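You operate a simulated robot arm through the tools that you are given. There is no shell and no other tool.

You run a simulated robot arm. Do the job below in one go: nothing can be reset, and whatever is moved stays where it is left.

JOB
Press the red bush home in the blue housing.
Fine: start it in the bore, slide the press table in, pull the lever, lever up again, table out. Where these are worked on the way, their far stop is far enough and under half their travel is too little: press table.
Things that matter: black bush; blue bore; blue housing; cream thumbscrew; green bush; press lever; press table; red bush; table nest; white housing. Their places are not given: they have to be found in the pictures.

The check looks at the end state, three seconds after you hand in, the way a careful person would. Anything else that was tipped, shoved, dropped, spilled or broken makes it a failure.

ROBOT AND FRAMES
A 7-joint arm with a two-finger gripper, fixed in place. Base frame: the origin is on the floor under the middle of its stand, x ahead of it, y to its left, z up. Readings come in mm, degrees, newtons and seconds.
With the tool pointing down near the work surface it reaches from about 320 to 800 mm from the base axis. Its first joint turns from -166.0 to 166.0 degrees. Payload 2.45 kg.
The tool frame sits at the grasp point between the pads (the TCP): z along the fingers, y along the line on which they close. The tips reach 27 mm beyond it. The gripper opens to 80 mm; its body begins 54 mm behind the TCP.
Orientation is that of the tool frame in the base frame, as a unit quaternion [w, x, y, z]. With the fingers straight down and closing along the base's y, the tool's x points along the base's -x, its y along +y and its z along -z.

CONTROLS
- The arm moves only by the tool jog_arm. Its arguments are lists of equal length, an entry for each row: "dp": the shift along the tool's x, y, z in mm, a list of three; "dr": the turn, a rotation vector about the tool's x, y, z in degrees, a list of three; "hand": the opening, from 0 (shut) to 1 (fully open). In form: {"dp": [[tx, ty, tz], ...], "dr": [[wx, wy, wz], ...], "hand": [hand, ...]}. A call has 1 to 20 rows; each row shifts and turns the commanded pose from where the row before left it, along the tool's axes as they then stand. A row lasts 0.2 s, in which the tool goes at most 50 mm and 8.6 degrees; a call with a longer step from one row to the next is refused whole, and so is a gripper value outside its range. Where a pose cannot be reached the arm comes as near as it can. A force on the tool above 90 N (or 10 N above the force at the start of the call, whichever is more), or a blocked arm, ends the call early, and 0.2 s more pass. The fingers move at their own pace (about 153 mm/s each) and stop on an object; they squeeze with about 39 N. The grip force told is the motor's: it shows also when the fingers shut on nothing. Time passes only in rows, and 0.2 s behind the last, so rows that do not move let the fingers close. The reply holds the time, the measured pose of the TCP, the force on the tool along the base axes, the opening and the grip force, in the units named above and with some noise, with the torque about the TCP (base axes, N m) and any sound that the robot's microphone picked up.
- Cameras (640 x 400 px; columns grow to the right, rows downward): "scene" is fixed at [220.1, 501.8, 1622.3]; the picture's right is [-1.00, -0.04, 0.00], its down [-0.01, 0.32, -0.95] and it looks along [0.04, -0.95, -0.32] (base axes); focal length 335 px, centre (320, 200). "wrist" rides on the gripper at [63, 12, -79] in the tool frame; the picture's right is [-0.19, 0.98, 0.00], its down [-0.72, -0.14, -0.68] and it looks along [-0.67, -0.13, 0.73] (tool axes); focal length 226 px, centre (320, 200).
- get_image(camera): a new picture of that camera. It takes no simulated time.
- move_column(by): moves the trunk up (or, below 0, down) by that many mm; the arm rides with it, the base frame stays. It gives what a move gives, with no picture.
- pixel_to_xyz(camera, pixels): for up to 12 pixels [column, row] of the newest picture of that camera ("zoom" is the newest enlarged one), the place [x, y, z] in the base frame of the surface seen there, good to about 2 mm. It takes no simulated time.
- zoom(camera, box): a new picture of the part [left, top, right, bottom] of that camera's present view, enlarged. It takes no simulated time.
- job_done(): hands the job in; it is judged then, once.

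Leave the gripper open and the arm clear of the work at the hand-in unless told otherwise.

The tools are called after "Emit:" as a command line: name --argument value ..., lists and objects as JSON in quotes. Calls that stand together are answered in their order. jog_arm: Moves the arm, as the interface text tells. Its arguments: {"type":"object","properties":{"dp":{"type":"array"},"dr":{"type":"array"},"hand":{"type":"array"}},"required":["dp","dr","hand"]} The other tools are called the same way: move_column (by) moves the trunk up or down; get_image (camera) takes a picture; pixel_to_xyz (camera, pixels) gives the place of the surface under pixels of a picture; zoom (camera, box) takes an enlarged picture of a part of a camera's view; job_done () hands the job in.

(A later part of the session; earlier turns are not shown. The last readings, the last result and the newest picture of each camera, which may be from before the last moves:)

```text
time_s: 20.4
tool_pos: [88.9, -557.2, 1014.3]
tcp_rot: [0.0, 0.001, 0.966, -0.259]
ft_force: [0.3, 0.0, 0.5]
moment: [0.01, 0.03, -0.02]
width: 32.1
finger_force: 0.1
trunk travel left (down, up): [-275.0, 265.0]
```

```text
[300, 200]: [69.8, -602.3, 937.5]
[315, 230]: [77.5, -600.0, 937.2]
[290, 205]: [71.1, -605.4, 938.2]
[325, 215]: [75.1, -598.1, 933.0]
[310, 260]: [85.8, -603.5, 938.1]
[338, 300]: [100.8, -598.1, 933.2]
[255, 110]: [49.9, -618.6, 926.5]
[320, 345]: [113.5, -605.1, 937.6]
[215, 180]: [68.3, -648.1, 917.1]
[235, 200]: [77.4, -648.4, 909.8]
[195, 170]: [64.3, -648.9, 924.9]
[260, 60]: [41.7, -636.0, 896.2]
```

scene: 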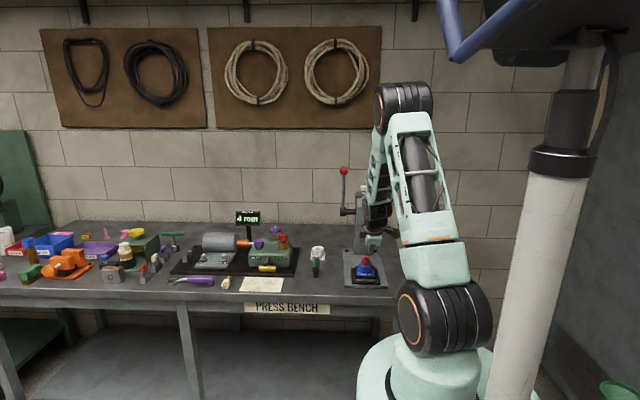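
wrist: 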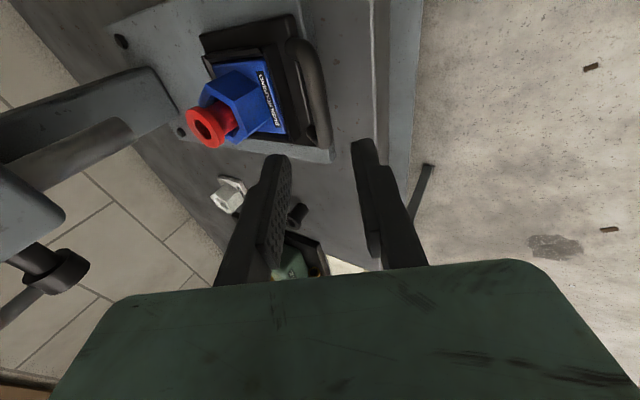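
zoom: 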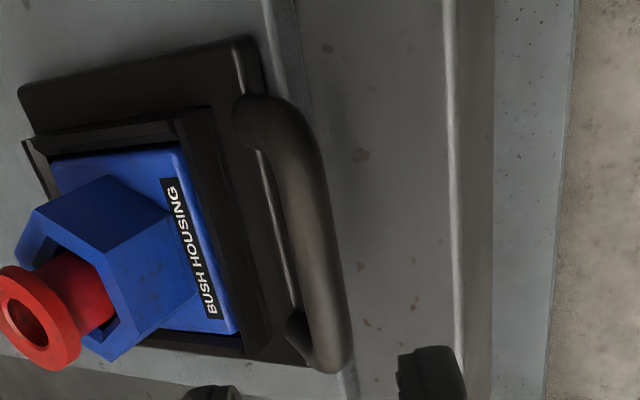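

The bar centre holds at (y -605, z 932), and the nest wall at y -648 is well clear. I advance 80 mm along the tool axis so the bar comes between the fingertips.

Emit:
jog_arm --dp '[[0, 0, 25], [0, 0, 25], [0, 0, 18], [0, 0, 12], [0, 0, 0]]' --dr '[[0, 0, 0], [0, 0, 0], [0, 0, 0], [0, 0, 0], [0, 0, 0]]' --hand '[0.4, 0.4, 0.4, 0.4, 0.4]'

Emit:
get_image --camera "wrist"

Emit:
zoom --camera "scene" --box '[325, 230, 405, 290]'

```text
time_s: 21.6
tool_pos: [89.5, -598.2, 946.7]
tcp_rot: [0.0, 0.0, 0.966, -0.259]
ft_force: [0.8, -0.2, 0.0]
moment: [0.0, 0.01, 0.0]
width: 32.0
finger_force: 0.1
trunk travel left (down, up): [-275.0, 265.0]
```

```text
taken
```

wrist: 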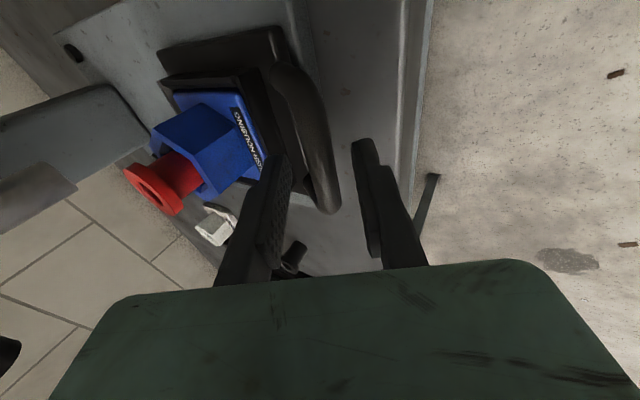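

```text
6.67 times, centred on (365, 260) of scene
```

zoom: 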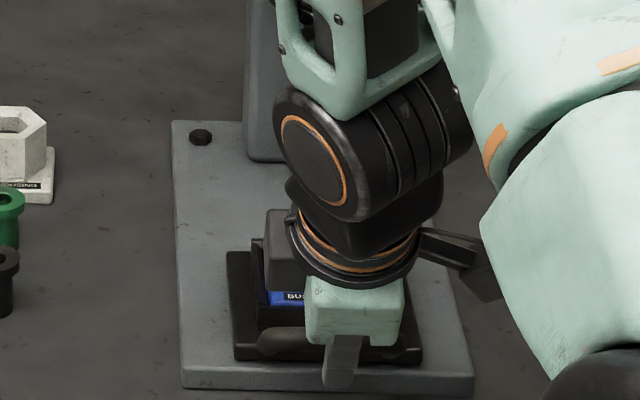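

The bar lies between the fingers. I close on it.

Emit:
jog_arm --dp '[[0, 0, 0], [0, 0, 0], [0, 0, 0]]' --dr '[[0, 0, 0], [0, 0, 0], [0, 0, 0]]' --hand '[0.2, 0.05, 0.05]'

Emit:
get_image --camera "wrist"

```text
time_s: 22.4
tool_pos: [89.0, -598.0, 947.2]
tcp_rot: [-0.001, 0.0, 0.966, -0.259]
ft_force: [0.3, 0.3, -2.2]
moment: [0.02, -0.17, -0.16]
width: 13.5
finger_force: 40.6
trunk travel left (down, up): [-275.0, 265.0]
```

```text
taken
```

wrist: 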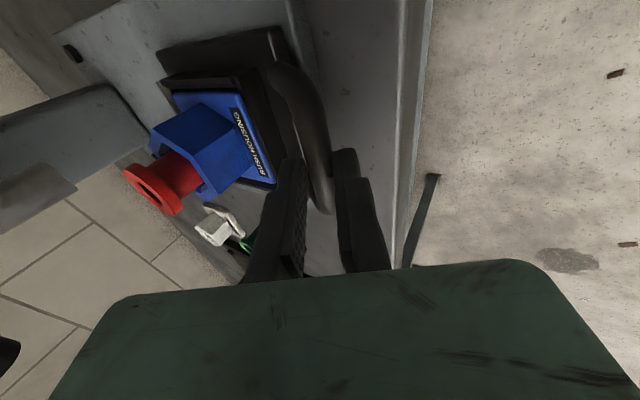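

Held at 13.5 mm. I push the table toward -y, 50 mm first in gentle 8 mm rows, watching the bush.

Emit:
jog_arm --dp '[[0, -3.46, 2], [0, -5.2, 3], [0, -6.93, 4], [0, -6.93, 4], [0, -6.93, 4], [0, -6.93, 4], [0, -5.2, 3], [0, 0, 0]]' --dr '[[0, 0, 0], [0, 0, 0], [0, 0, 0], [0, 0, 0], [0, 0, 0], [0, 0, 0], [0, 0, 0], [0, 0, 0]]' --hand '[0.05, 0.05, 0.05, 0.05, 0.05, 0.05, 0.05, 0.05]'

Emit:
get_image --camera "wrist"

Emit:
zoom --camera "scene" --box '[325, 190, 405, 290]'

```text
time_s: 24.2
tool_pos: [88.0, -645.2, 946.6]
tcp_rot: [0.0, 0.001, 0.966, -0.26]
ft_force: [-2.5, 0.8, 7.5]
moment: [-0.05, -0.1, -0.19]
width: 13.7
finger_force: 40.1
trunk travel left (down, up): [-275.0, 265.0]
```

```text
taken
```

wrist: 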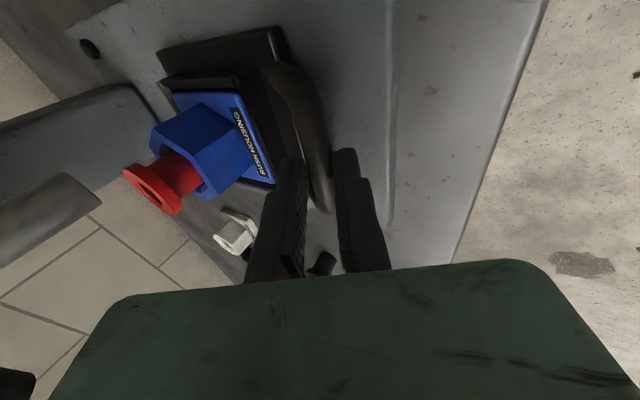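

```text
4.00 times, centred on (365, 240) of scene
```

zoom: 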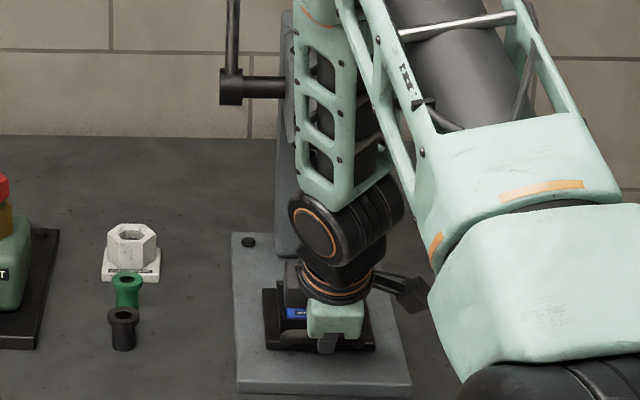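

The table and bush move together. The forearm hangs in front of the press head, so I check its depth against the head (y -763) before going on.

Emit:
get_image --camera "scene"

Emit:
pixel_to_xyz --camera "zoom" --pixels '[[305, 60], [300, 100], [305, 140], [320, 180], [340, 225], [300, 275], [340, 130], [285, 30], [290, 220], [330, 260], [262, 85], [272, 120]]'

```text
taken
```

scene: 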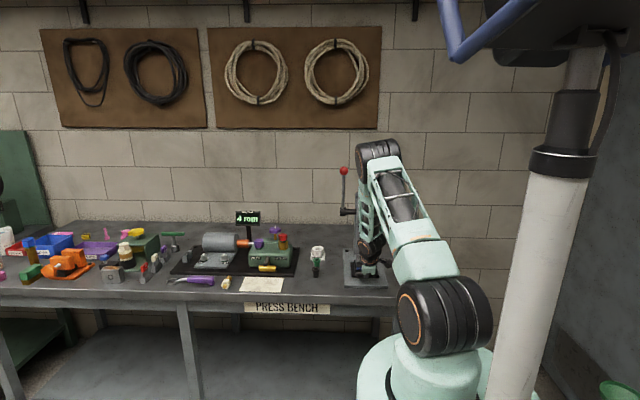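

```text
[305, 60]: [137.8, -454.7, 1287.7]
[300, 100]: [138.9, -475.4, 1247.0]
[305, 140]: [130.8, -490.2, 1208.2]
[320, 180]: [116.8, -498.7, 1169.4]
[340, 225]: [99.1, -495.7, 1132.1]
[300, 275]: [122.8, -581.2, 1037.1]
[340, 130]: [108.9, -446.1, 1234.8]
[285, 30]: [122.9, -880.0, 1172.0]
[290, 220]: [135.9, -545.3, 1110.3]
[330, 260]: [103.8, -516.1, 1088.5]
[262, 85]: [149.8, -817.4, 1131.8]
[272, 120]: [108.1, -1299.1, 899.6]
```

The forearm front is around y -490, so it is far from the head. I push the next 50 mm.

Emit:
jog_arm --dp '[[0, -5.2, 3], [0, -6.93, 4], [0, -6.93, 4], [0, -6.93, 4], [0, -6.93, 4], [0, -5.2, 3], [0, -5.2, 3], [0, 0, 0]]' --dr '[[0, 0, 0], [0, 0, 0], [0, 0, 0], [0, 0, 0], [0, 0, 0], [0, 0, 0], [0, 0, 0], [0, 0, 0]]' --hand '[0.05, 0.05, 0.05, 0.05, 0.05, 0.05, 0.05, 0.05]'

Emit:
get_image --camera "wrist"

Emit:
zoom --camera "scene" --box '[325, 190, 405, 290]'

```text
time_s: 26.0
tool_pos: [90.9, -696.0, 945.7]
tcp_rot: [0.001, 0.001, 0.966, -0.259]
ft_force: [-4.8, 0.0, 6.0]
moment: [-0.07, 0.08, -0.28]
width: 13.7
finger_force: 39.9
trunk travel left (down, up): [-275.0, 265.0]
```

```text
taken
```

wrist: 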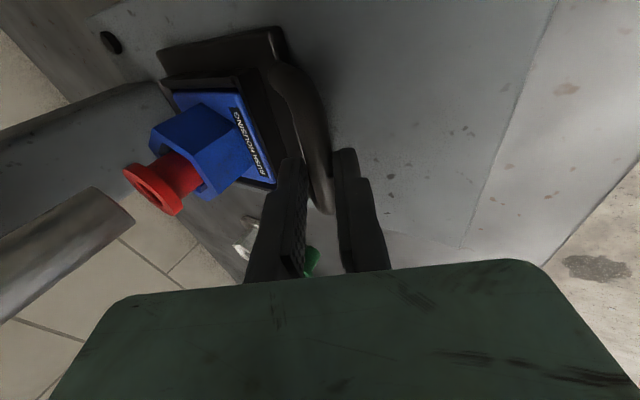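

```text
4.00 times, centred on (365, 240) of scene
```

zoom: 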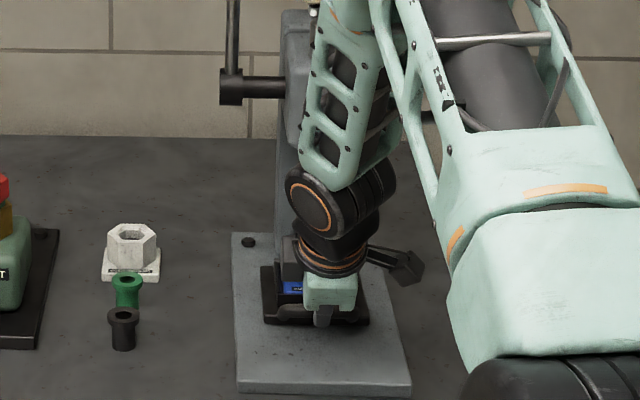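

The bush is almost under the ram. I'll zoom the wrist view on ram foot and flange to check the clearance.

Emit:
zoom --camera "wrist" --box '[60, 100, 260, 260]'

Emit:
pixel_to_xyz --camera "zoom" --pixels '[[230, 340], [200, 300], [170, 320], [130, 300], [225, 225], [300, 300], [350, 350], [270, 270], [240, 360], [150, 290]]'

```text
2.50 times, centred on (160, 180) of wrist
```

zoom: 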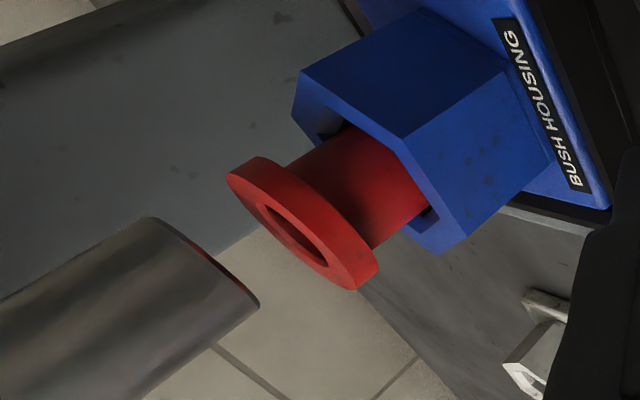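

```text
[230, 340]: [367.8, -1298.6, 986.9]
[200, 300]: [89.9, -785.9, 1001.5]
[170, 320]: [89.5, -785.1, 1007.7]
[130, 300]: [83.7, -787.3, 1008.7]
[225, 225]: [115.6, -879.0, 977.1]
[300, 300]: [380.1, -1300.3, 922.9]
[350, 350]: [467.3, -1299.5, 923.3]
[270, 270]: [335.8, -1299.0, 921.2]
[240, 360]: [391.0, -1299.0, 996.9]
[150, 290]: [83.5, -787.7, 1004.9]
```

There's a clear gap between the flange and the ram foot. I push on in 3 mm rows toward the far stop.

Emit:
jog_arm --dp '[[0, -2.6, 1.5], [0, -2.6, 1.5], [0, -2.6, 1.5], [0, -2.6, 1.5], [0, -2.6, 1.5], [0, 0, 0]]' --dr '[[0, 0, 0], [0, 0, 0], [0, 0, 0], [0, 0, 0], [0, 0, 0], [0, 0, 0]]' --hand '[0.05, 0.05, 0.05, 0.05, 0.05, 0.05]'

Emit:
zoom --camera "wrist" --box '[60, 100, 260, 260]'

```text
time_s: 27.4
tool_pos: [89.2, -708.0, 945.4]
tcp_rot: [0.0, -0.001, 0.966, -0.258]
ft_force: [-3.6, 18.9, 9.4]
moment: [0.26, -0.46, -0.05]
width: 13.6
finger_force: 40.0
trunk travel left (down, up): [-275.0, 265.0]
```

```text
2.50 times, centred on (160, 180) of wrist
```

zoom: 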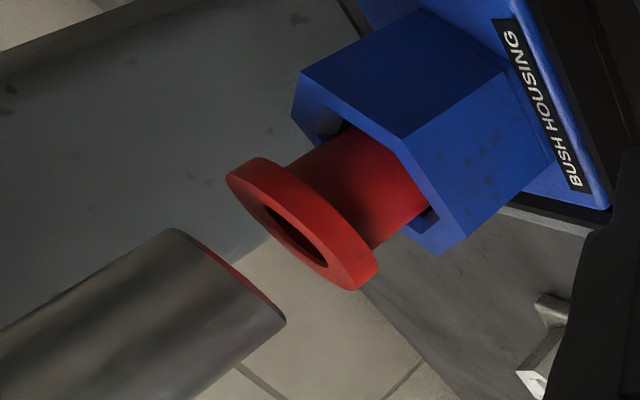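

18.9 N against the push: probably the far stop. I press 5 mm more to confirm.

Emit:
jog_arm --dp '[[0, -2.6, 1.5], [0, -1.7, 1], [0, 0, 0]]' --dr '[[0, 0, 0], [0, 0, 0], [0, 0, 0]]' --hand '[0.05, 0.05, 0.05]'

Emit:
get_image --camera "wrist"

```text
time_s: 28.2
tool_pos: [89.2, -707.7, 947.3]
tcp_rot: [-0.001, 0.001, 0.966, -0.257]
ft_force: [-1.2, 54.8, 10.9]
moment: [0.79, -0.06, -0.28]
width: 13.4
finger_force: 40.1
trunk travel left (down, up): [-275.0, 265.0]
```

```text
taken
```

wrist: 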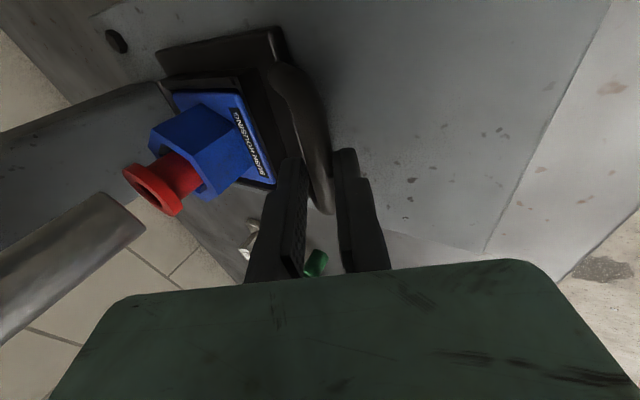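

The table stands hard at its far stop (54.8 N and no motion). I back the command off 6 mm to relieve the force, open the hand to 32 mm, and retract along the tool axis.

Emit:
jog_arm --dp '[[0, 5.2, -3], [0, 0, 0], [0, 0, 0], [0, 0, 0], [0, 0, -15], [0, 0, -25], [0, 0, -40], [0, 0, 0]]' --dr '[[0, 0, 0], [0, 0, 0], [0, 0, 0], [0, 0, 0], [0, 0, 0], [0, 0, 0], [0, 0, 0], [0, 0, 0]]' --hand '[0.05, 0.05, 0.4, 0.4, 0.4, 0.4, 0.4, 0.4]'

Emit:
get_image --camera "wrist"

Emit:
zoom --camera "scene" --box '[325, 190, 405, 290]'

```text
time_s: 30.0
tool_pos: [91.1, -670.1, 1015.4]
tcp_rot: [0.0, 0.001, 0.966, -0.259]
ft_force: [-0.2, 0.2, -0.5]
moment: [0.02, -0.03, 0.02]
width: 32.0
finger_force: 0.0
trunk travel left (down, up): [-275.0, 265.0]
```

```text
taken
```

wrist: 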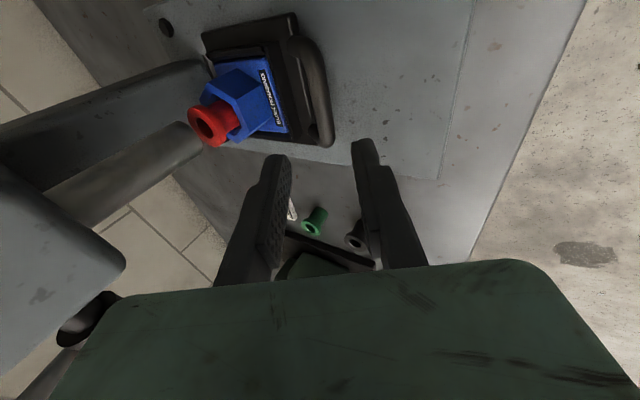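

```text
4.00 times, centred on (365, 240) of scene
```

zoom: 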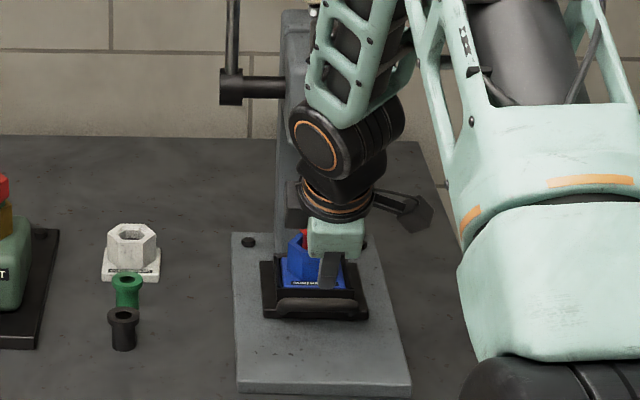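

The table stays in. I retract up and toward +y, then raise the trunk so the arm can reach the lever ball at z≈1312 from above.

Emit:
jog_arm --dp '[[0, 15.5, -40], [0, 15.5, -40], [0, 15.5, -40], [0, 0, 0]]' --dr '[[0, 0, 0], [0, 0, 0], [0, 0, 0], [0, 0, 0]]' --hand '[0.4, 0.4, 0.4, 0.4]'

Emit:
zoom --camera "scene" --box '[325, 190, 405, 290]'

```text
time_s: 31.0
tool_pos: [89.0, -568.0, 1096.5]
tcp_rot: [0.0, 0.0, 0.966, -0.259]
ft_force: [-0.3, -0.1, -0.3]
moment: [0.02, -0.01, -0.01]
width: 32.2
finger_force: 0.0
trunk travel left (down, up): [-275.0, 265.0]
```

```text
4.00 times, centred on (365, 240) of scene
```

zoom: 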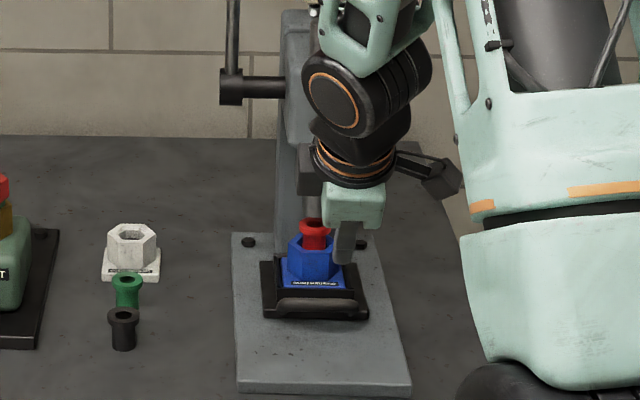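

Before raising the trunk I check where the blue overhead thing at the top right of the scene is, so the elbow does not hit it.

Emit:
get_image --camera "scene"

Emit:
pixel_to_xyz --camera "scene" --pixels '[[450, 40], [500, 35], [540, 15], [590, 40], [570, 130], [540, 250], [600, 100], [405, 95], [440, 340], [620, 395], [470, 55], [620, 20]]'

```text
taken
```

scene: 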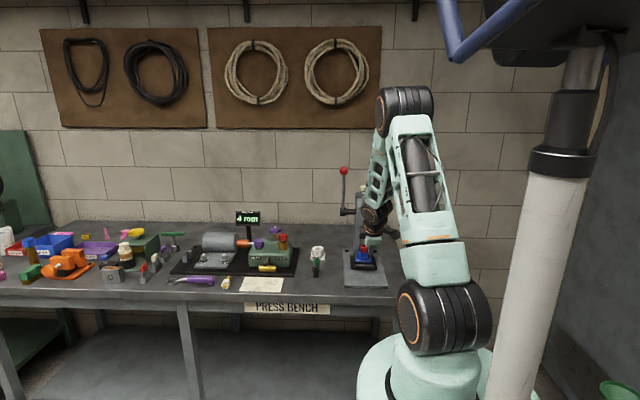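

```text
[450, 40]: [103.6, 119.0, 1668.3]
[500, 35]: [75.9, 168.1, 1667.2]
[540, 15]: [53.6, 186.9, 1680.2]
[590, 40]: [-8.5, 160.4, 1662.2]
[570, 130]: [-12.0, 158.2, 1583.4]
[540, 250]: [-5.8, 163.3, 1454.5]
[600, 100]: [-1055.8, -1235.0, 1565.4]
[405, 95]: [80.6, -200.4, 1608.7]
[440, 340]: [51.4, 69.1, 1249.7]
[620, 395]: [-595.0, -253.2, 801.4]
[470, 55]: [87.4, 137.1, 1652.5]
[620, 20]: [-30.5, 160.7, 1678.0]
```

Those are parts of a mast behind the arm (y ≥ 119, z ≥ 1650); the elbow is at y -200 and leans away from it. I raise the trunk 110 mm first and look.

Emit:
move_column --by 110

Emit:
get_image --camera "scene"

```text
time_s: 32.4
tool_pos: [89.3, -568.4, 1206.9]
tcp_rot: [-0.001, 0.0, 0.966, -0.258]
ft_force: [0.2, -0.5, 0.6]
moment: [0.01, 0.0, 0.0]
width: 32.0
finger_force: 0.0
trunk travel left (down, up): [-385.0, 155.0]
```

```text
taken
```

scene: 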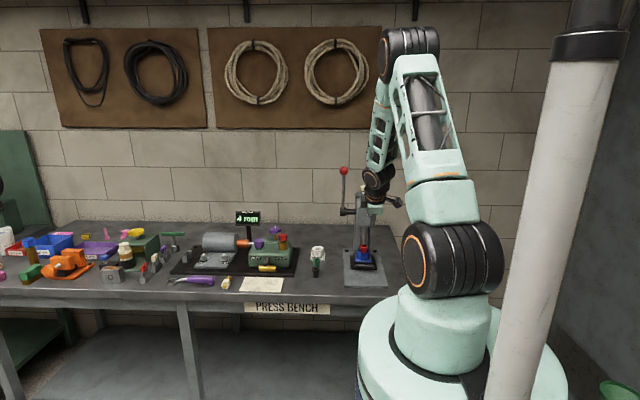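

The mast rides up with the trunk, so there is no risk there. I raise another 110 mm.

Emit:
move_column --by 110

Emit:
get_image --camera "scene"

Emit:
get_image --camera "wrist"

```text
time_s: 33.8
tool_pos: [89.9, -568.8, 1315.6]
tcp_rot: [0.0, 0.0, 0.966, -0.259]
ft_force: [0.1, -0.3, 0.6]
moment: [0.02, -0.01, -0.01]
width: 31.9
finger_force: 0.1
trunk travel left (down, up): [-495.0, 45.0]
```

```text
taken
```

scene: 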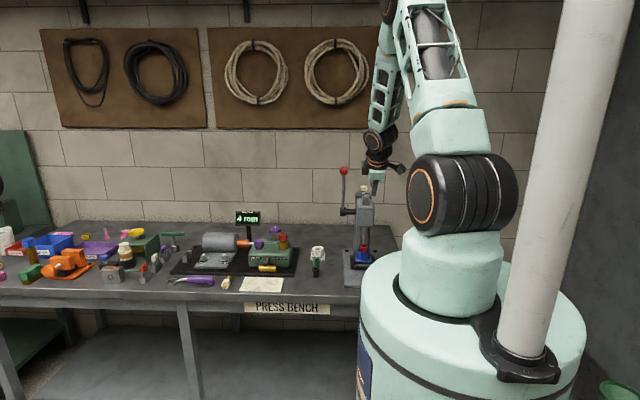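

```text
taken
```

wrist: 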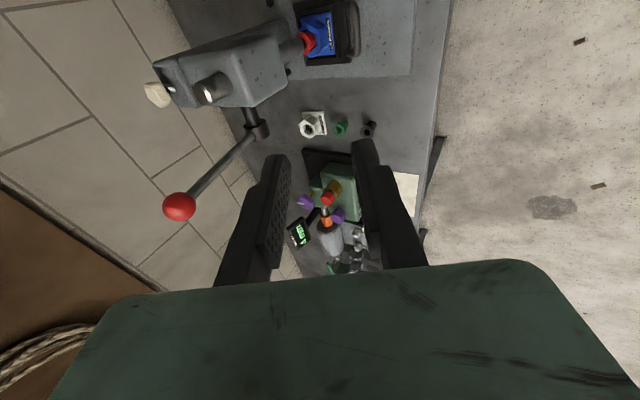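

The ball shows at (179,206) in the wrist view. I raise 90 mm, shift to x≈181.5, reduce the tilt to 20°, open the hand, and move part of the way toward the ball.

Emit:
jog_arm --dp '[[-30.5, -15, -26], [-30.5, -15, -26], [-30.5, -15, -26], [0, 0, 0], [0, 0, 0], [0, -35.3, 12.9], [0, -35.3, 12.9], [0, -35.3, 12.9], [0, 0, 0]]' --dr '[[0, 0, 0], [0, 0, 0], [0, 0, 0], [-5, 0, 0], [-5, 0, 0], [0, 0, 0], [0, 0, 0], [0, 0, 0], [0, 0, 0]]' --hand '[1, 1, 1, 1, 1, 1, 1, 1, 1]'

Emit:
get_image --camera "wrist"

Emit:
get_image --camera "scene"

```text
time_s: 35.8
tool_pos: [180.5, -679.5, 1408.0]
tcp_rot: [-0.001, 0.0, 0.985, -0.174]
ft_force: [0.6, -0.5, -0.2]
moment: [0.0, -0.03, -0.01]
width: 79.9
finger_force: 0.0
trunk travel left (down, up): [-495.0, 45.0]
```

```text
taken
```

wrist: 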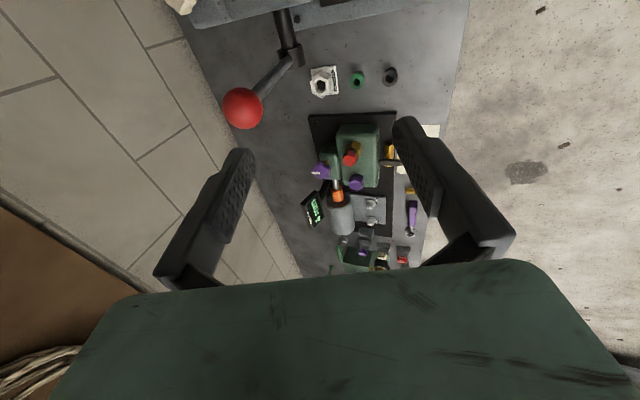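

```text
taken
```

scene: 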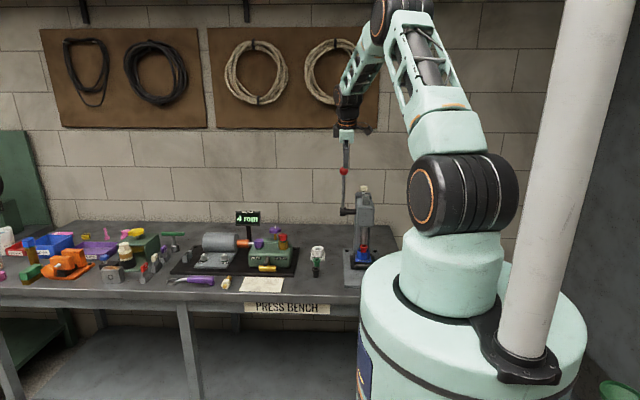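

I'm at (180.5,-679.5,1408). I zoom on the ball in the wrist view to refine its position.

Emit:
zoom --camera "wrist" --box '[205, 0, 325, 140]'

Emit:
pixel_to_xyz --camera "wrist" --pixels '[[243, 109], [230, 109], [256, 109], [243, 96], [243, 121], [270, 78], [280, 68], [295, 55], [290, 30]]'

```text
2.86 times, centred on (265, 70) of wrist
```

zoom: 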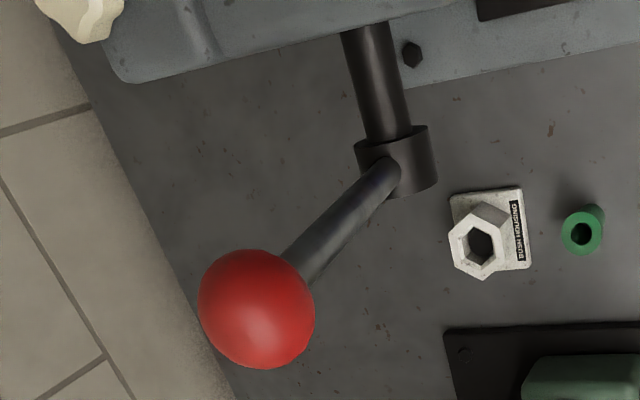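

```text
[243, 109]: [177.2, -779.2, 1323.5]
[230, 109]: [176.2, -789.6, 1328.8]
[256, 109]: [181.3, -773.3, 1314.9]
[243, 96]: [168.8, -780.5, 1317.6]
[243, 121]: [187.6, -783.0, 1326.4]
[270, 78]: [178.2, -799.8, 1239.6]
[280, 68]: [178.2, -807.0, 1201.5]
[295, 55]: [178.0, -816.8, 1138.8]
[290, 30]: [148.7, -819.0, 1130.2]
```

The sphere fit gives the ball centre (181,-789,1311), radius 17; the lever pivot is near (y -828, z 1131), radius 184, rod tilted 12°. I set the tilt to 15° and go to 90 mm above the ball along the tool axis.

Emit:
jog_arm --dp '[[0, 0, 0], [-0.5, -27, 10.7], [0, -27, 10.7], [0, -27, 10.7], [0, 0, 0]]' --dr '[[-5, 0, 0], [0, 0, 0], [0, 0, 0], [0, 0, 0], [0, 0, 0]]' --hand '[1, 1, 1, 1, 1]'

Emit:
get_image --camera "wrist"

Emit:
zoom --camera "scene" --box '[310, 80, 420, 220]'

```text
time_s: 37.0
tool_pos: [179.8, -767.3, 1396.3]
tcp_rot: [0.0, -0.001, 0.991, -0.132]
ft_force: [0.1, 0.2, 0.0]
moment: [-0.02, 0.02, 0.03]
width: 79.9
finger_force: 0.0
trunk travel left (down, up): [-495.0, 45.0]
```

```text
taken
```

wrist: 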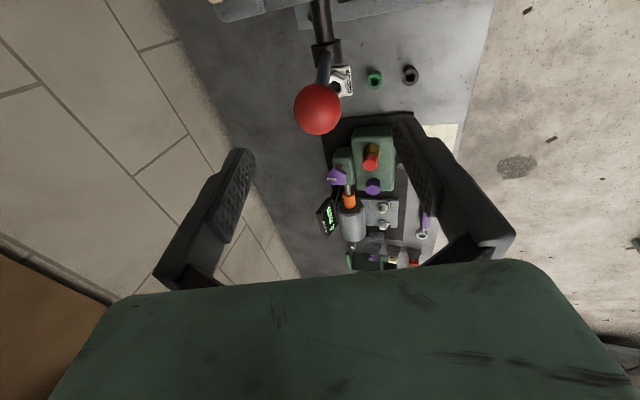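

```text
2.86 times, centred on (365, 150) of scene
```

zoom: 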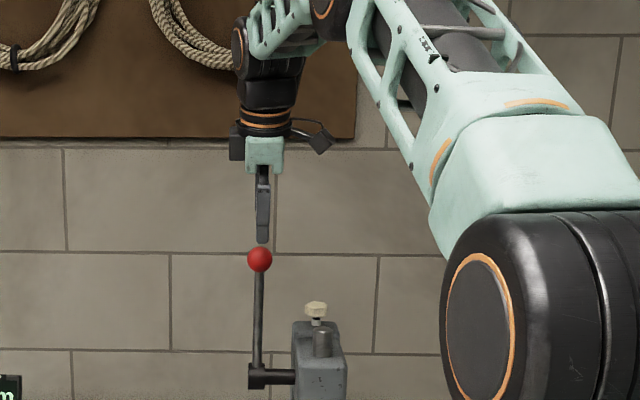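

The ball lies centred between the fingers at (317,108). I move down along the tool axis 87 mm to bring the TCP to the ball's centre.

Emit:
jog_arm --dp '[[0, 0, 30], [0, 0, 30], [0, 0, 20], [0, 0, 7], [0, 0, 0]]' --dr '[[0, 0, 0], [0, 0, 0], [0, 0, 0], [0, 0, 0], [0, 0, 0]]' --hand '[1, 1, 1, 1, 1]'

Emit:
get_image --camera "wrist"

Emit:
zoom --camera "scene" --box '[310, 100, 420, 220]'

```text
time_s: 38.2
tool_pos: [181.9, -790.8, 1312.1]
tcp_rot: [0.0, 0.0, 0.992, -0.13]
ft_force: [-1.0, 0.6, 0.6]
moment: [-0.02, 0.0, 0.0]
width: 80.0
finger_force: 0.1
trunk travel left (down, up): [-495.0, 45.0]
```

```text
taken
```

wrist: 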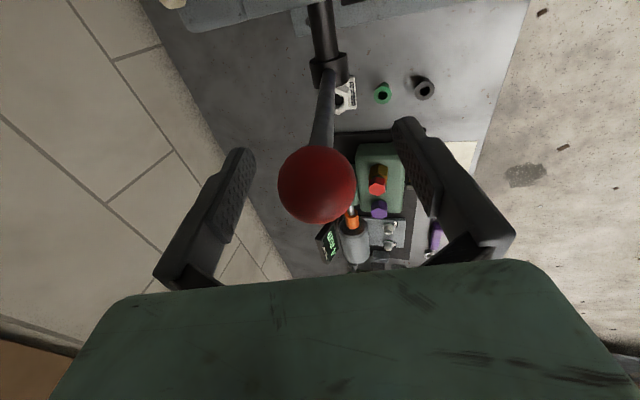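

```text
3.33 times, centred on (365, 160) of scene
```

zoom: 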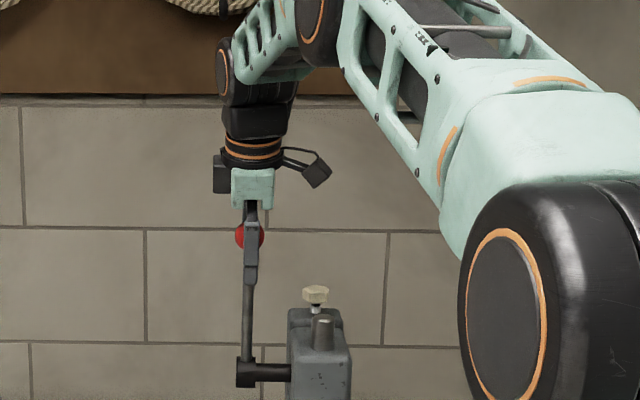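

The fingers straddle the ball with the rod running out between the tips. I close on it.

Emit:
jog_arm --dp '[[0, 0, 0], [0, 0, 0], [0, 0, 0], [0, 0, 0]]' --dr '[[0, 0, 0], [0, 0, 0], [0, 0, 0], [0, 0, 0]]' --hand '[0.6, 0.35, 0.2, 0.2]'

Emit:
get_image --camera "wrist"

```text
time_s: 39.2
tool_pos: [181.5, -790.0, 1311.5]
tcp_rot: [0.0, 0.0, 0.991, -0.131]
ft_force: [0.3, -0.1, -0.7]
moment: [-0.02, 0.02, 0.02]
width: 35.2
finger_force: 44.8
trunk travel left (down, up): [-495.0, 45.0]
```

```text
taken
```

wrist: 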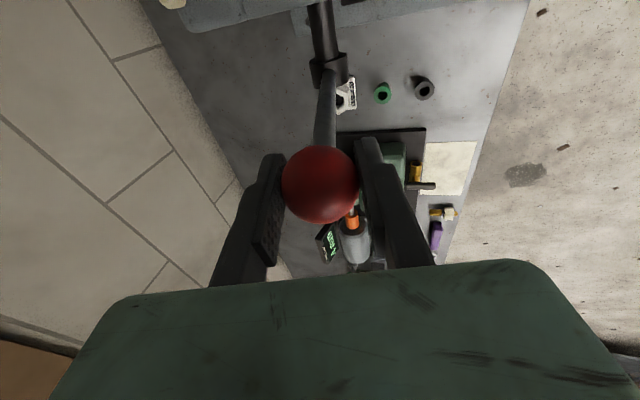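

Ball held at 35 mm. I pull the lever along its arc (toward +y and down), 15° first in 5° rows, and watch the force.

Emit:
jog_arm --dp '[[0, 16.05, -0.1], [0, 16.05, -0.1], [0, 16.05, -0.1], [0, 0, 0]]' --dr '[[5, 0, 0], [5, 0, 0], [5, 0, 0], [0, 0, 0]]' --hand '[0.2, 0.2, 0.2, 0.2]'

Emit:
get_image --camera "wrist"

Emit:
zoom --camera "scene" --box '[310, 140, 420, 290]'

```text
time_s: 40.2
tool_pos: [180.7, -744.2, 1294.9]
tcp_rot: [0.001, 0.0, 0.966, -0.259]
ft_force: [1.2, 0.6, -3.3]
moment: [0.23, 0.09, -0.02]
width: 35.0
finger_force: 44.9
trunk travel left (down, up): [-495.0, 45.0]
```

```text
taken
```

wrist: 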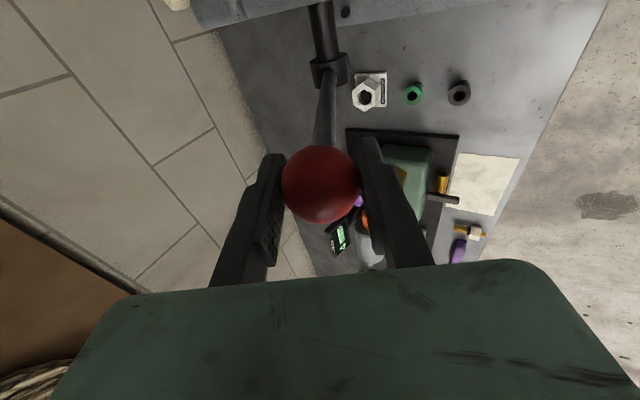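

```text
2.67 times, centred on (365, 215) of scene
```

zoom: 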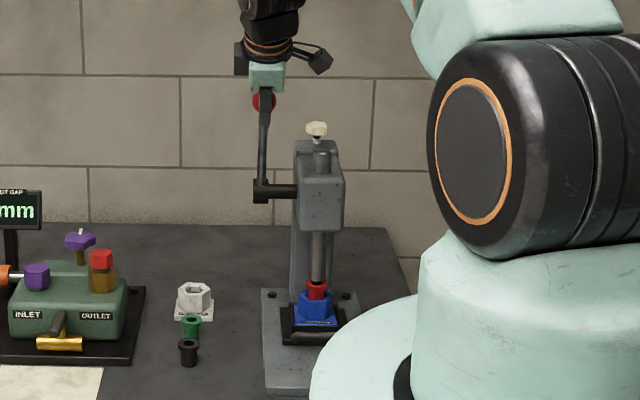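

The lever follows exactly along the modelled arc (ball at 27°) with little force. I go on 15° more.

Emit:
jog_arm --dp '[[0, 16.05, -0.1], [0, 16.05, -0.1], [0, 16.05, -0.1], [0, 0, 0]]' --dr '[[5, 0, 0], [5, 0, 0], [5, 0, 0], [0, 0, 0]]' --hand '[0.2, 0.2, 0.2, 0.2]'

Emit:
zoom --camera "scene" --box '[310, 140, 420, 290]'

```text
time_s: 41.2
tool_pos: [180.1, -703.6, 1269.7]
tcp_rot: [-0.001, 0.0, 0.924, -0.383]
ft_force: [-0.5, 4.1, 1.2]
moment: [0.1, 0.21, -0.02]
width: 35.3
finger_force: 45.3
trunk travel left (down, up): [-495.0, 45.0]
```

```text
2.67 times, centred on (365, 215) of scene
```

zoom: 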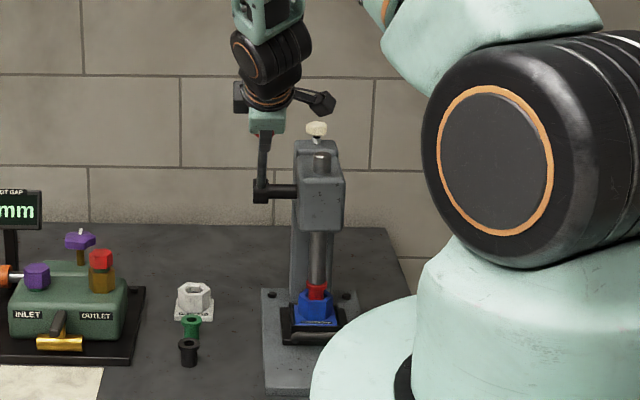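

Lever at about 42°, force still small; the ram is nearly at the flange. I continue 10° more.

Emit:
jog_arm --dp '[[0, 12.8, -0.2], [0, 12.8, -0.2], [0, 0, 0]]' --dr '[[4, 0, 0], [4, 0, 0], [0, 0, 0]]' --hand '[0.2, 0.2, 0.2]'

Emit:
zoom --camera "scene" --box '[340, 230, 390, 275]'

```text
time_s: 42.0
tool_pos: [181.0, -686.3, 1251.3]
tcp_rot: [0.001, -0.001, 0.894, -0.447]
ft_force: [0.4, 6.3, 6.4]
moment: [0.14, 0.36, -0.23]
width: 35.2
finger_force: 44.8
trunk travel left (down, up): [-495.0, 45.0]
```

```text
8.89 times, centred on (365, 252) of scene
```

zoom: 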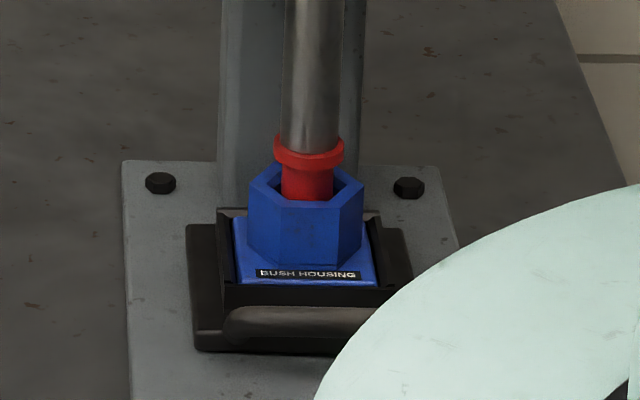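

The ram foot touches the flange now. I continue in 3° rows, 12° more.

Emit:
jog_arm --dp '[[0, 9.63, -0.2], [0, 9.63, -0.2], [0, 9.63, -0.2], [0, 9.63, -0.2], [0, 0, 0]]' --dr '[[3, 0, 0], [3, 0, 0], [3, 0, 0], [3, 0, 0], [0, 0, 0]]' --hand '[0.2, 0.2, 0.2, 0.2, 0.2]'

Emit:
zoom --camera "scene" --box '[340, 230, 390, 275]'

Emit:
get_image --camera "wrist"

```text
time_s: 43.2
tool_pos: [180.2, -664.7, 1219.5]
tcp_rot: [0.0, 0.0, 0.843, -0.538]
ft_force: [0.4, 18.5, 10.5]
moment: [0.1, 0.02, -0.22]
width: 35.0
finger_force: 45.2
trunk travel left (down, up): [-495.0, 45.0]
```

```text
8.89 times, centred on (365, 252) of scene
```

zoom: 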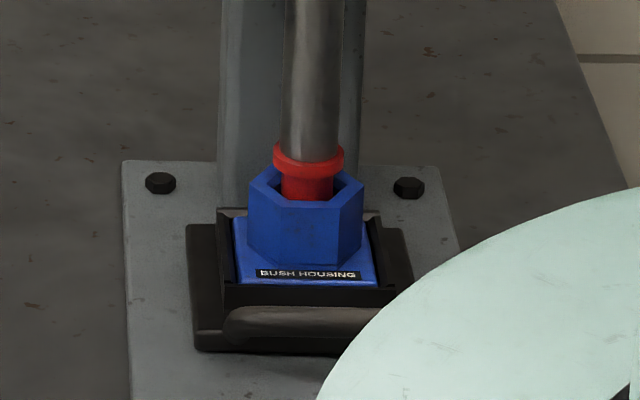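

```text
taken
```

wrist: 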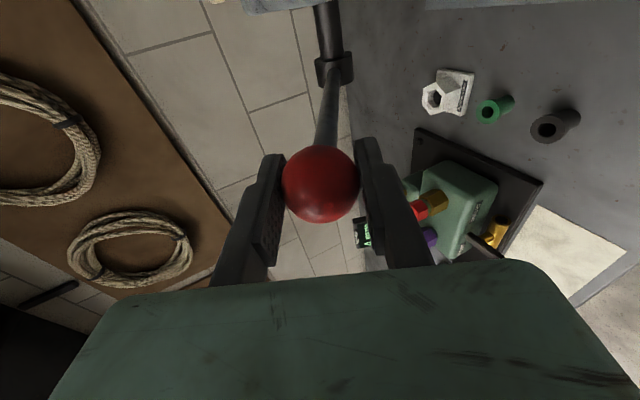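

The flange is sinking toward the hex; force about 21 N. I continue another 12°.

Emit:
jog_arm --dp '[[0, 9.63, -0.2], [0, 9.63, -0.2], [0, 9.63, -0.2], [0, 9.63, -0.2], [0, 0, 0]]' --dr '[[3, 0, 0], [3, 0, 0], [3, 0, 0], [3, 0, 0], [0, 0, 0]]' --hand '[0.2, 0.2, 0.2, 0.2, 0.2]'

Emit:
zoom --camera "scene" --box '[340, 230, 390, 275]'

Emit:
get_image --camera "scene"

```text
time_s: 44.4
tool_pos: [181.1, -648.9, 1183.7]
tcp_rot: [0.0, 0.0, 0.782, -0.623]
ft_force: [1.4, 28.0, 9.8]
moment: [0.02, 0.06, -0.64]
width: 35.0
finger_force: 45.5
trunk travel left (down, up): [-495.0, 45.0]
```

```text
8.89 times, centred on (365, 252) of scene
```

zoom: 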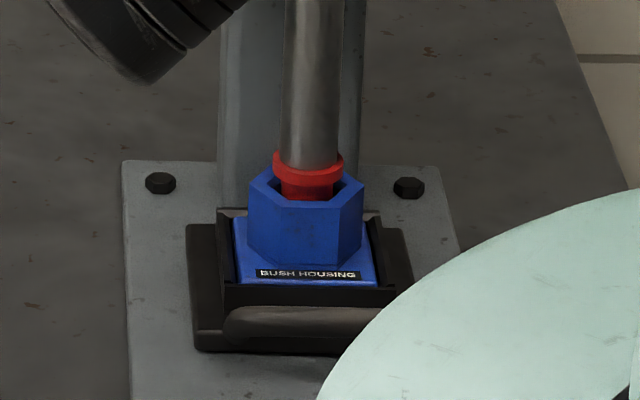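

```text
taken
```

scene: 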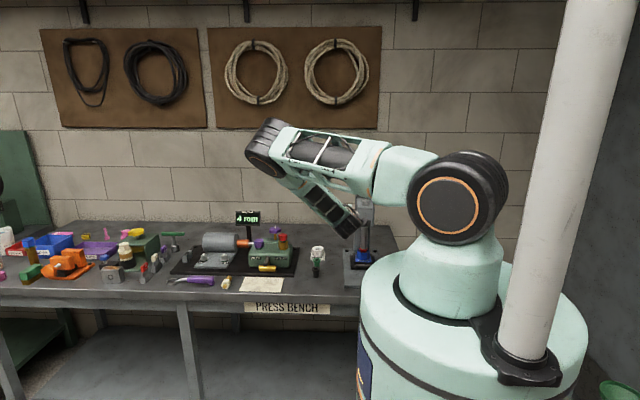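

The press is progressing (force about 30 N). But the arm's elbow has swung out to the side (+x), so I check where elbow and forearm are relative to the bench things.

Emit:
pixel_to_xyz --camera "scene" --pixels '[[260, 135], [255, 165], [300, 185], [325, 205], [345, 222], [330, 150], [280, 170], [352, 232], [400, 170]]'

Emit:
zoom --camera "scene" --box '[230, 100, 410, 290]'

Emit:
get_image --camera "wrist"

```text
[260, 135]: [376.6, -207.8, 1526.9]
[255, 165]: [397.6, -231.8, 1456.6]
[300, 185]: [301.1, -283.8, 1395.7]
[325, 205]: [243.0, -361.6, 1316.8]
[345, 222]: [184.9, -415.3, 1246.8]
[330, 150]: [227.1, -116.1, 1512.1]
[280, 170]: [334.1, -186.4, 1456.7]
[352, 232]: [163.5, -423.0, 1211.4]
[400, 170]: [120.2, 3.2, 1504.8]
```

```text
2.11 times, centred on (320, 195) of scene
```

zoom: 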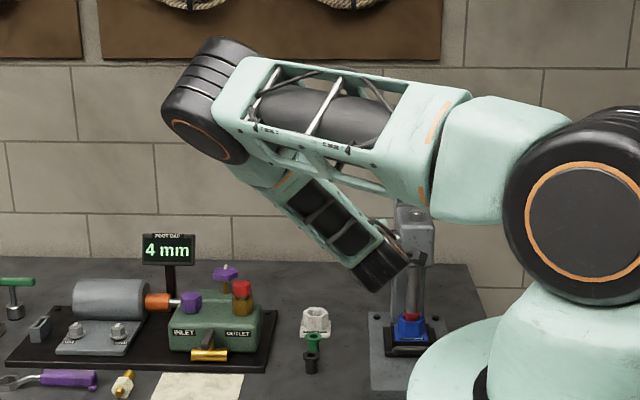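

```text
taken
```

wrist: 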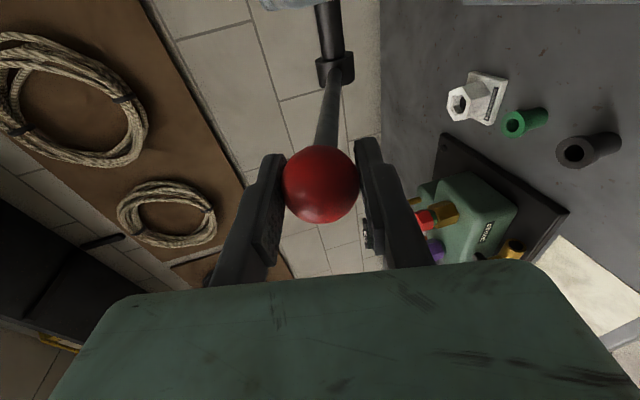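

The elbow is up at z≈1450-1530, well above everything on the bench, so it is fine. I continue the pull 12° more, turning the tool slightly less.

Emit:
jog_arm --dp '[[0, 9.63, -0.2], [0, 9.63, -0.05], [0, 9.63, 0.1], [0, 9.63, 0.25], [0, 0, 0]]' --dr '[[2, 0, 0], [2, 0, 0], [2, 0, 0], [2, 0, 0], [0, 0, 0]]' --hand '[0.2, 0.2, 0.2, 0.2, 0.2]'

Emit:
zoom --camera "scene" --box '[340, 230, 390, 275]'

Emit:
get_image --camera "scene"

```text
time_s: 45.6
tool_pos: [180.3, -640.9, 1146.3]
tcp_rot: [0.0, 0.001, 0.737, -0.676]
ft_force: [-1.3, 34.5, 5.1]
moment: [0.02, 0.0, 0.03]
width: 35.1
finger_force: 45.1
trunk travel left (down, up): [-495.0, 45.0]
```

```text
8.89 times, centred on (365, 252) of scene
```

zoom: 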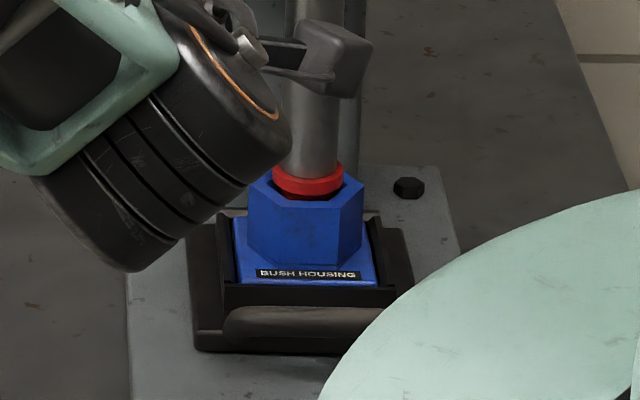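

```text
taken
```

scene: 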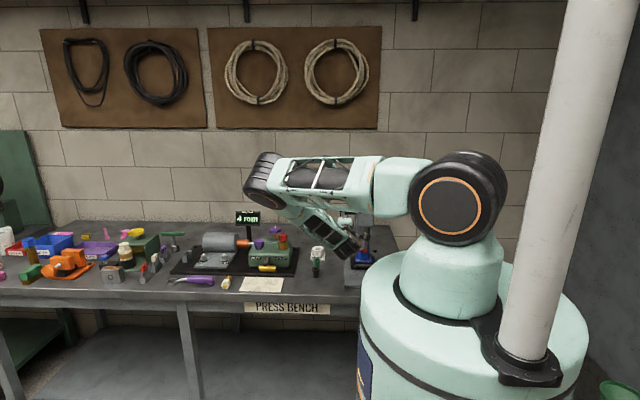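

Lever at 85°; the flange is almost on the hex. I measure the flange and hex heights.

Emit:
zoom --camera "scene" --box '[350, 238, 380, 262]'

Emit:
pixel_to_xyz --camera "zoom" --pixels '[[310, 260], [310, 275], [310, 285], [310, 295], [240, 245], [382, 245], [240, 262], [300, 320], [180, 250], [400, 300]]'

```text
16.00 times, centred on (365, 250) of scene
```

zoom: 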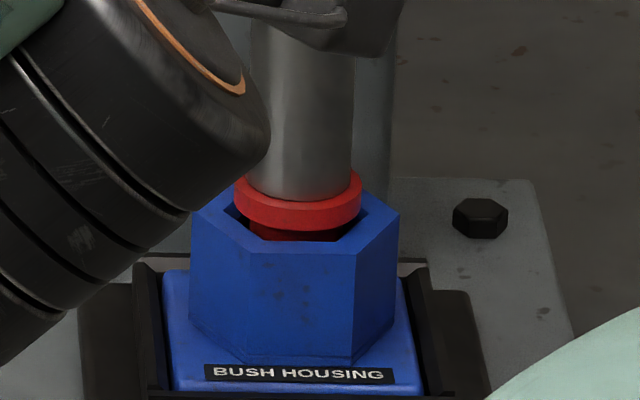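

```text
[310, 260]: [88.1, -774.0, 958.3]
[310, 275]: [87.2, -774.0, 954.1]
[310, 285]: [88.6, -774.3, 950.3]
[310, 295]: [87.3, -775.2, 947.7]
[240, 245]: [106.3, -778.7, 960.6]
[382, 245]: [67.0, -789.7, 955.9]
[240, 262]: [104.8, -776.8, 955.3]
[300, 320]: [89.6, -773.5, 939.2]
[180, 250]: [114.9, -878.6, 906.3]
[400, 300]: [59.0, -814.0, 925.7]
```

The flange still stands some millimetres proud. I continue the pull by 9°.

Emit:
jog_arm --dp '[[0, 9.63, 0.4], [0, 9.63, 0.6], [0, 9.63, 0.75], [0, 0, 0]]' --dr '[[2, 0, 0], [2, 0, 0], [2, 0, 0], [0, 0, 0]]' --hand '[0.2, 0.2, 0.2, 0.2]'

Emit:
zoom --camera "scene" --box '[350, 238, 380, 262]'

Emit:
get_image --camera "wrist"

```text
time_s: 46.6
tool_pos: [179.7, -641.6, 1117.0]
tcp_rot: [0.0, 0.0, -0.7, 0.714]
ft_force: [-3.7, 39.1, -1.3]
moment: [0.0, 0.05, 0.24]
width: 35.1
finger_force: 45.3
trunk travel left (down, up): [-495.0, 45.0]
```

```text
16.00 times, centred on (365, 250) of scene
```

zoom: 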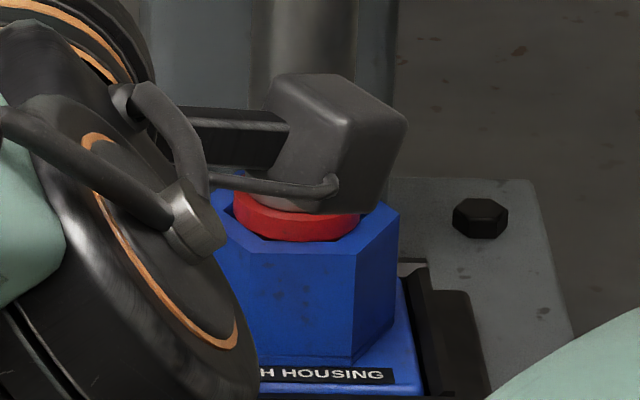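

```text
taken
```

wrist: 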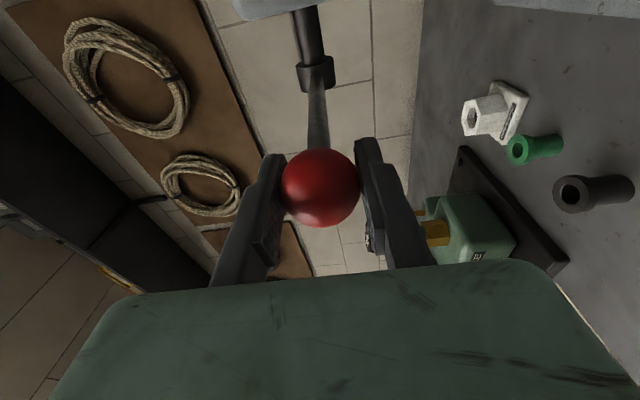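

Lever at 94° and the flange has entered the chamfer. The 39 N is mostly radial (my arc is slightly too tight), so I ease outward 3 mm and continue the pull 6° more.

Emit:
jog_arm --dp '[[0, 0, -3], [0, 9.63, 0.8], [0, 9.63, 0.9], [0, 0, 0]]' --dr '[[0, 0, 0], [2, 0, 0], [2, 0, 0], [0, 0, 0]]' --hand '[0.2, 0.2, 0.2, 0.2]'

Emit:
zoom --camera "scene" --box '[350, 238, 380, 262]'

Emit:
get_image --camera "scene"

```text
time_s: 47.6
tool_pos: [182.0, -642.5, 1102.5]
tcp_rot: [-0.001, 0.0, -0.671, 0.742]
ft_force: [-3.4, 16.8, 36.2]
moment: [-0.66, -0.17, -0.29]
width: 35.1
finger_force: 44.8
trunk travel left (down, up): [-495.0, 45.0]
```

```text
16.00 times, centred on (365, 250) of scene
```

zoom: 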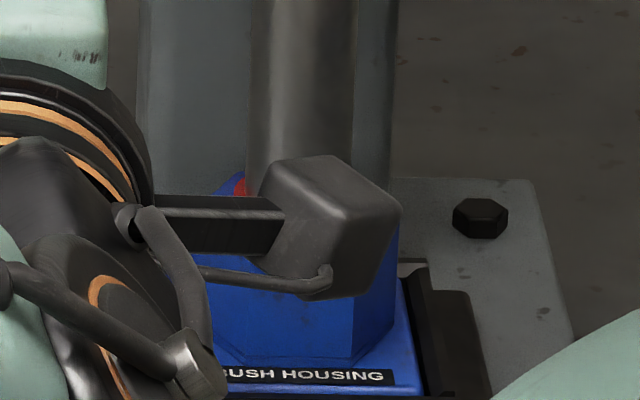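

```text
taken
```

scene: 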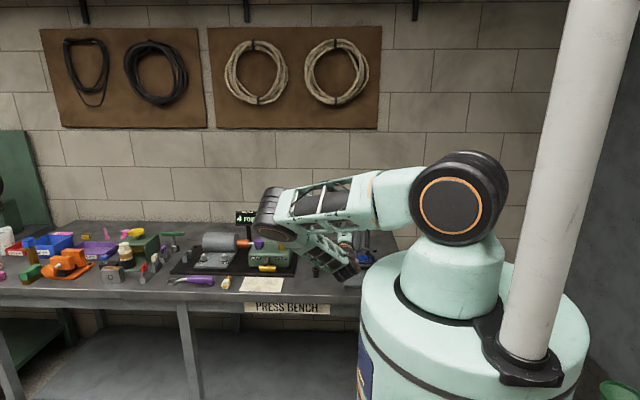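

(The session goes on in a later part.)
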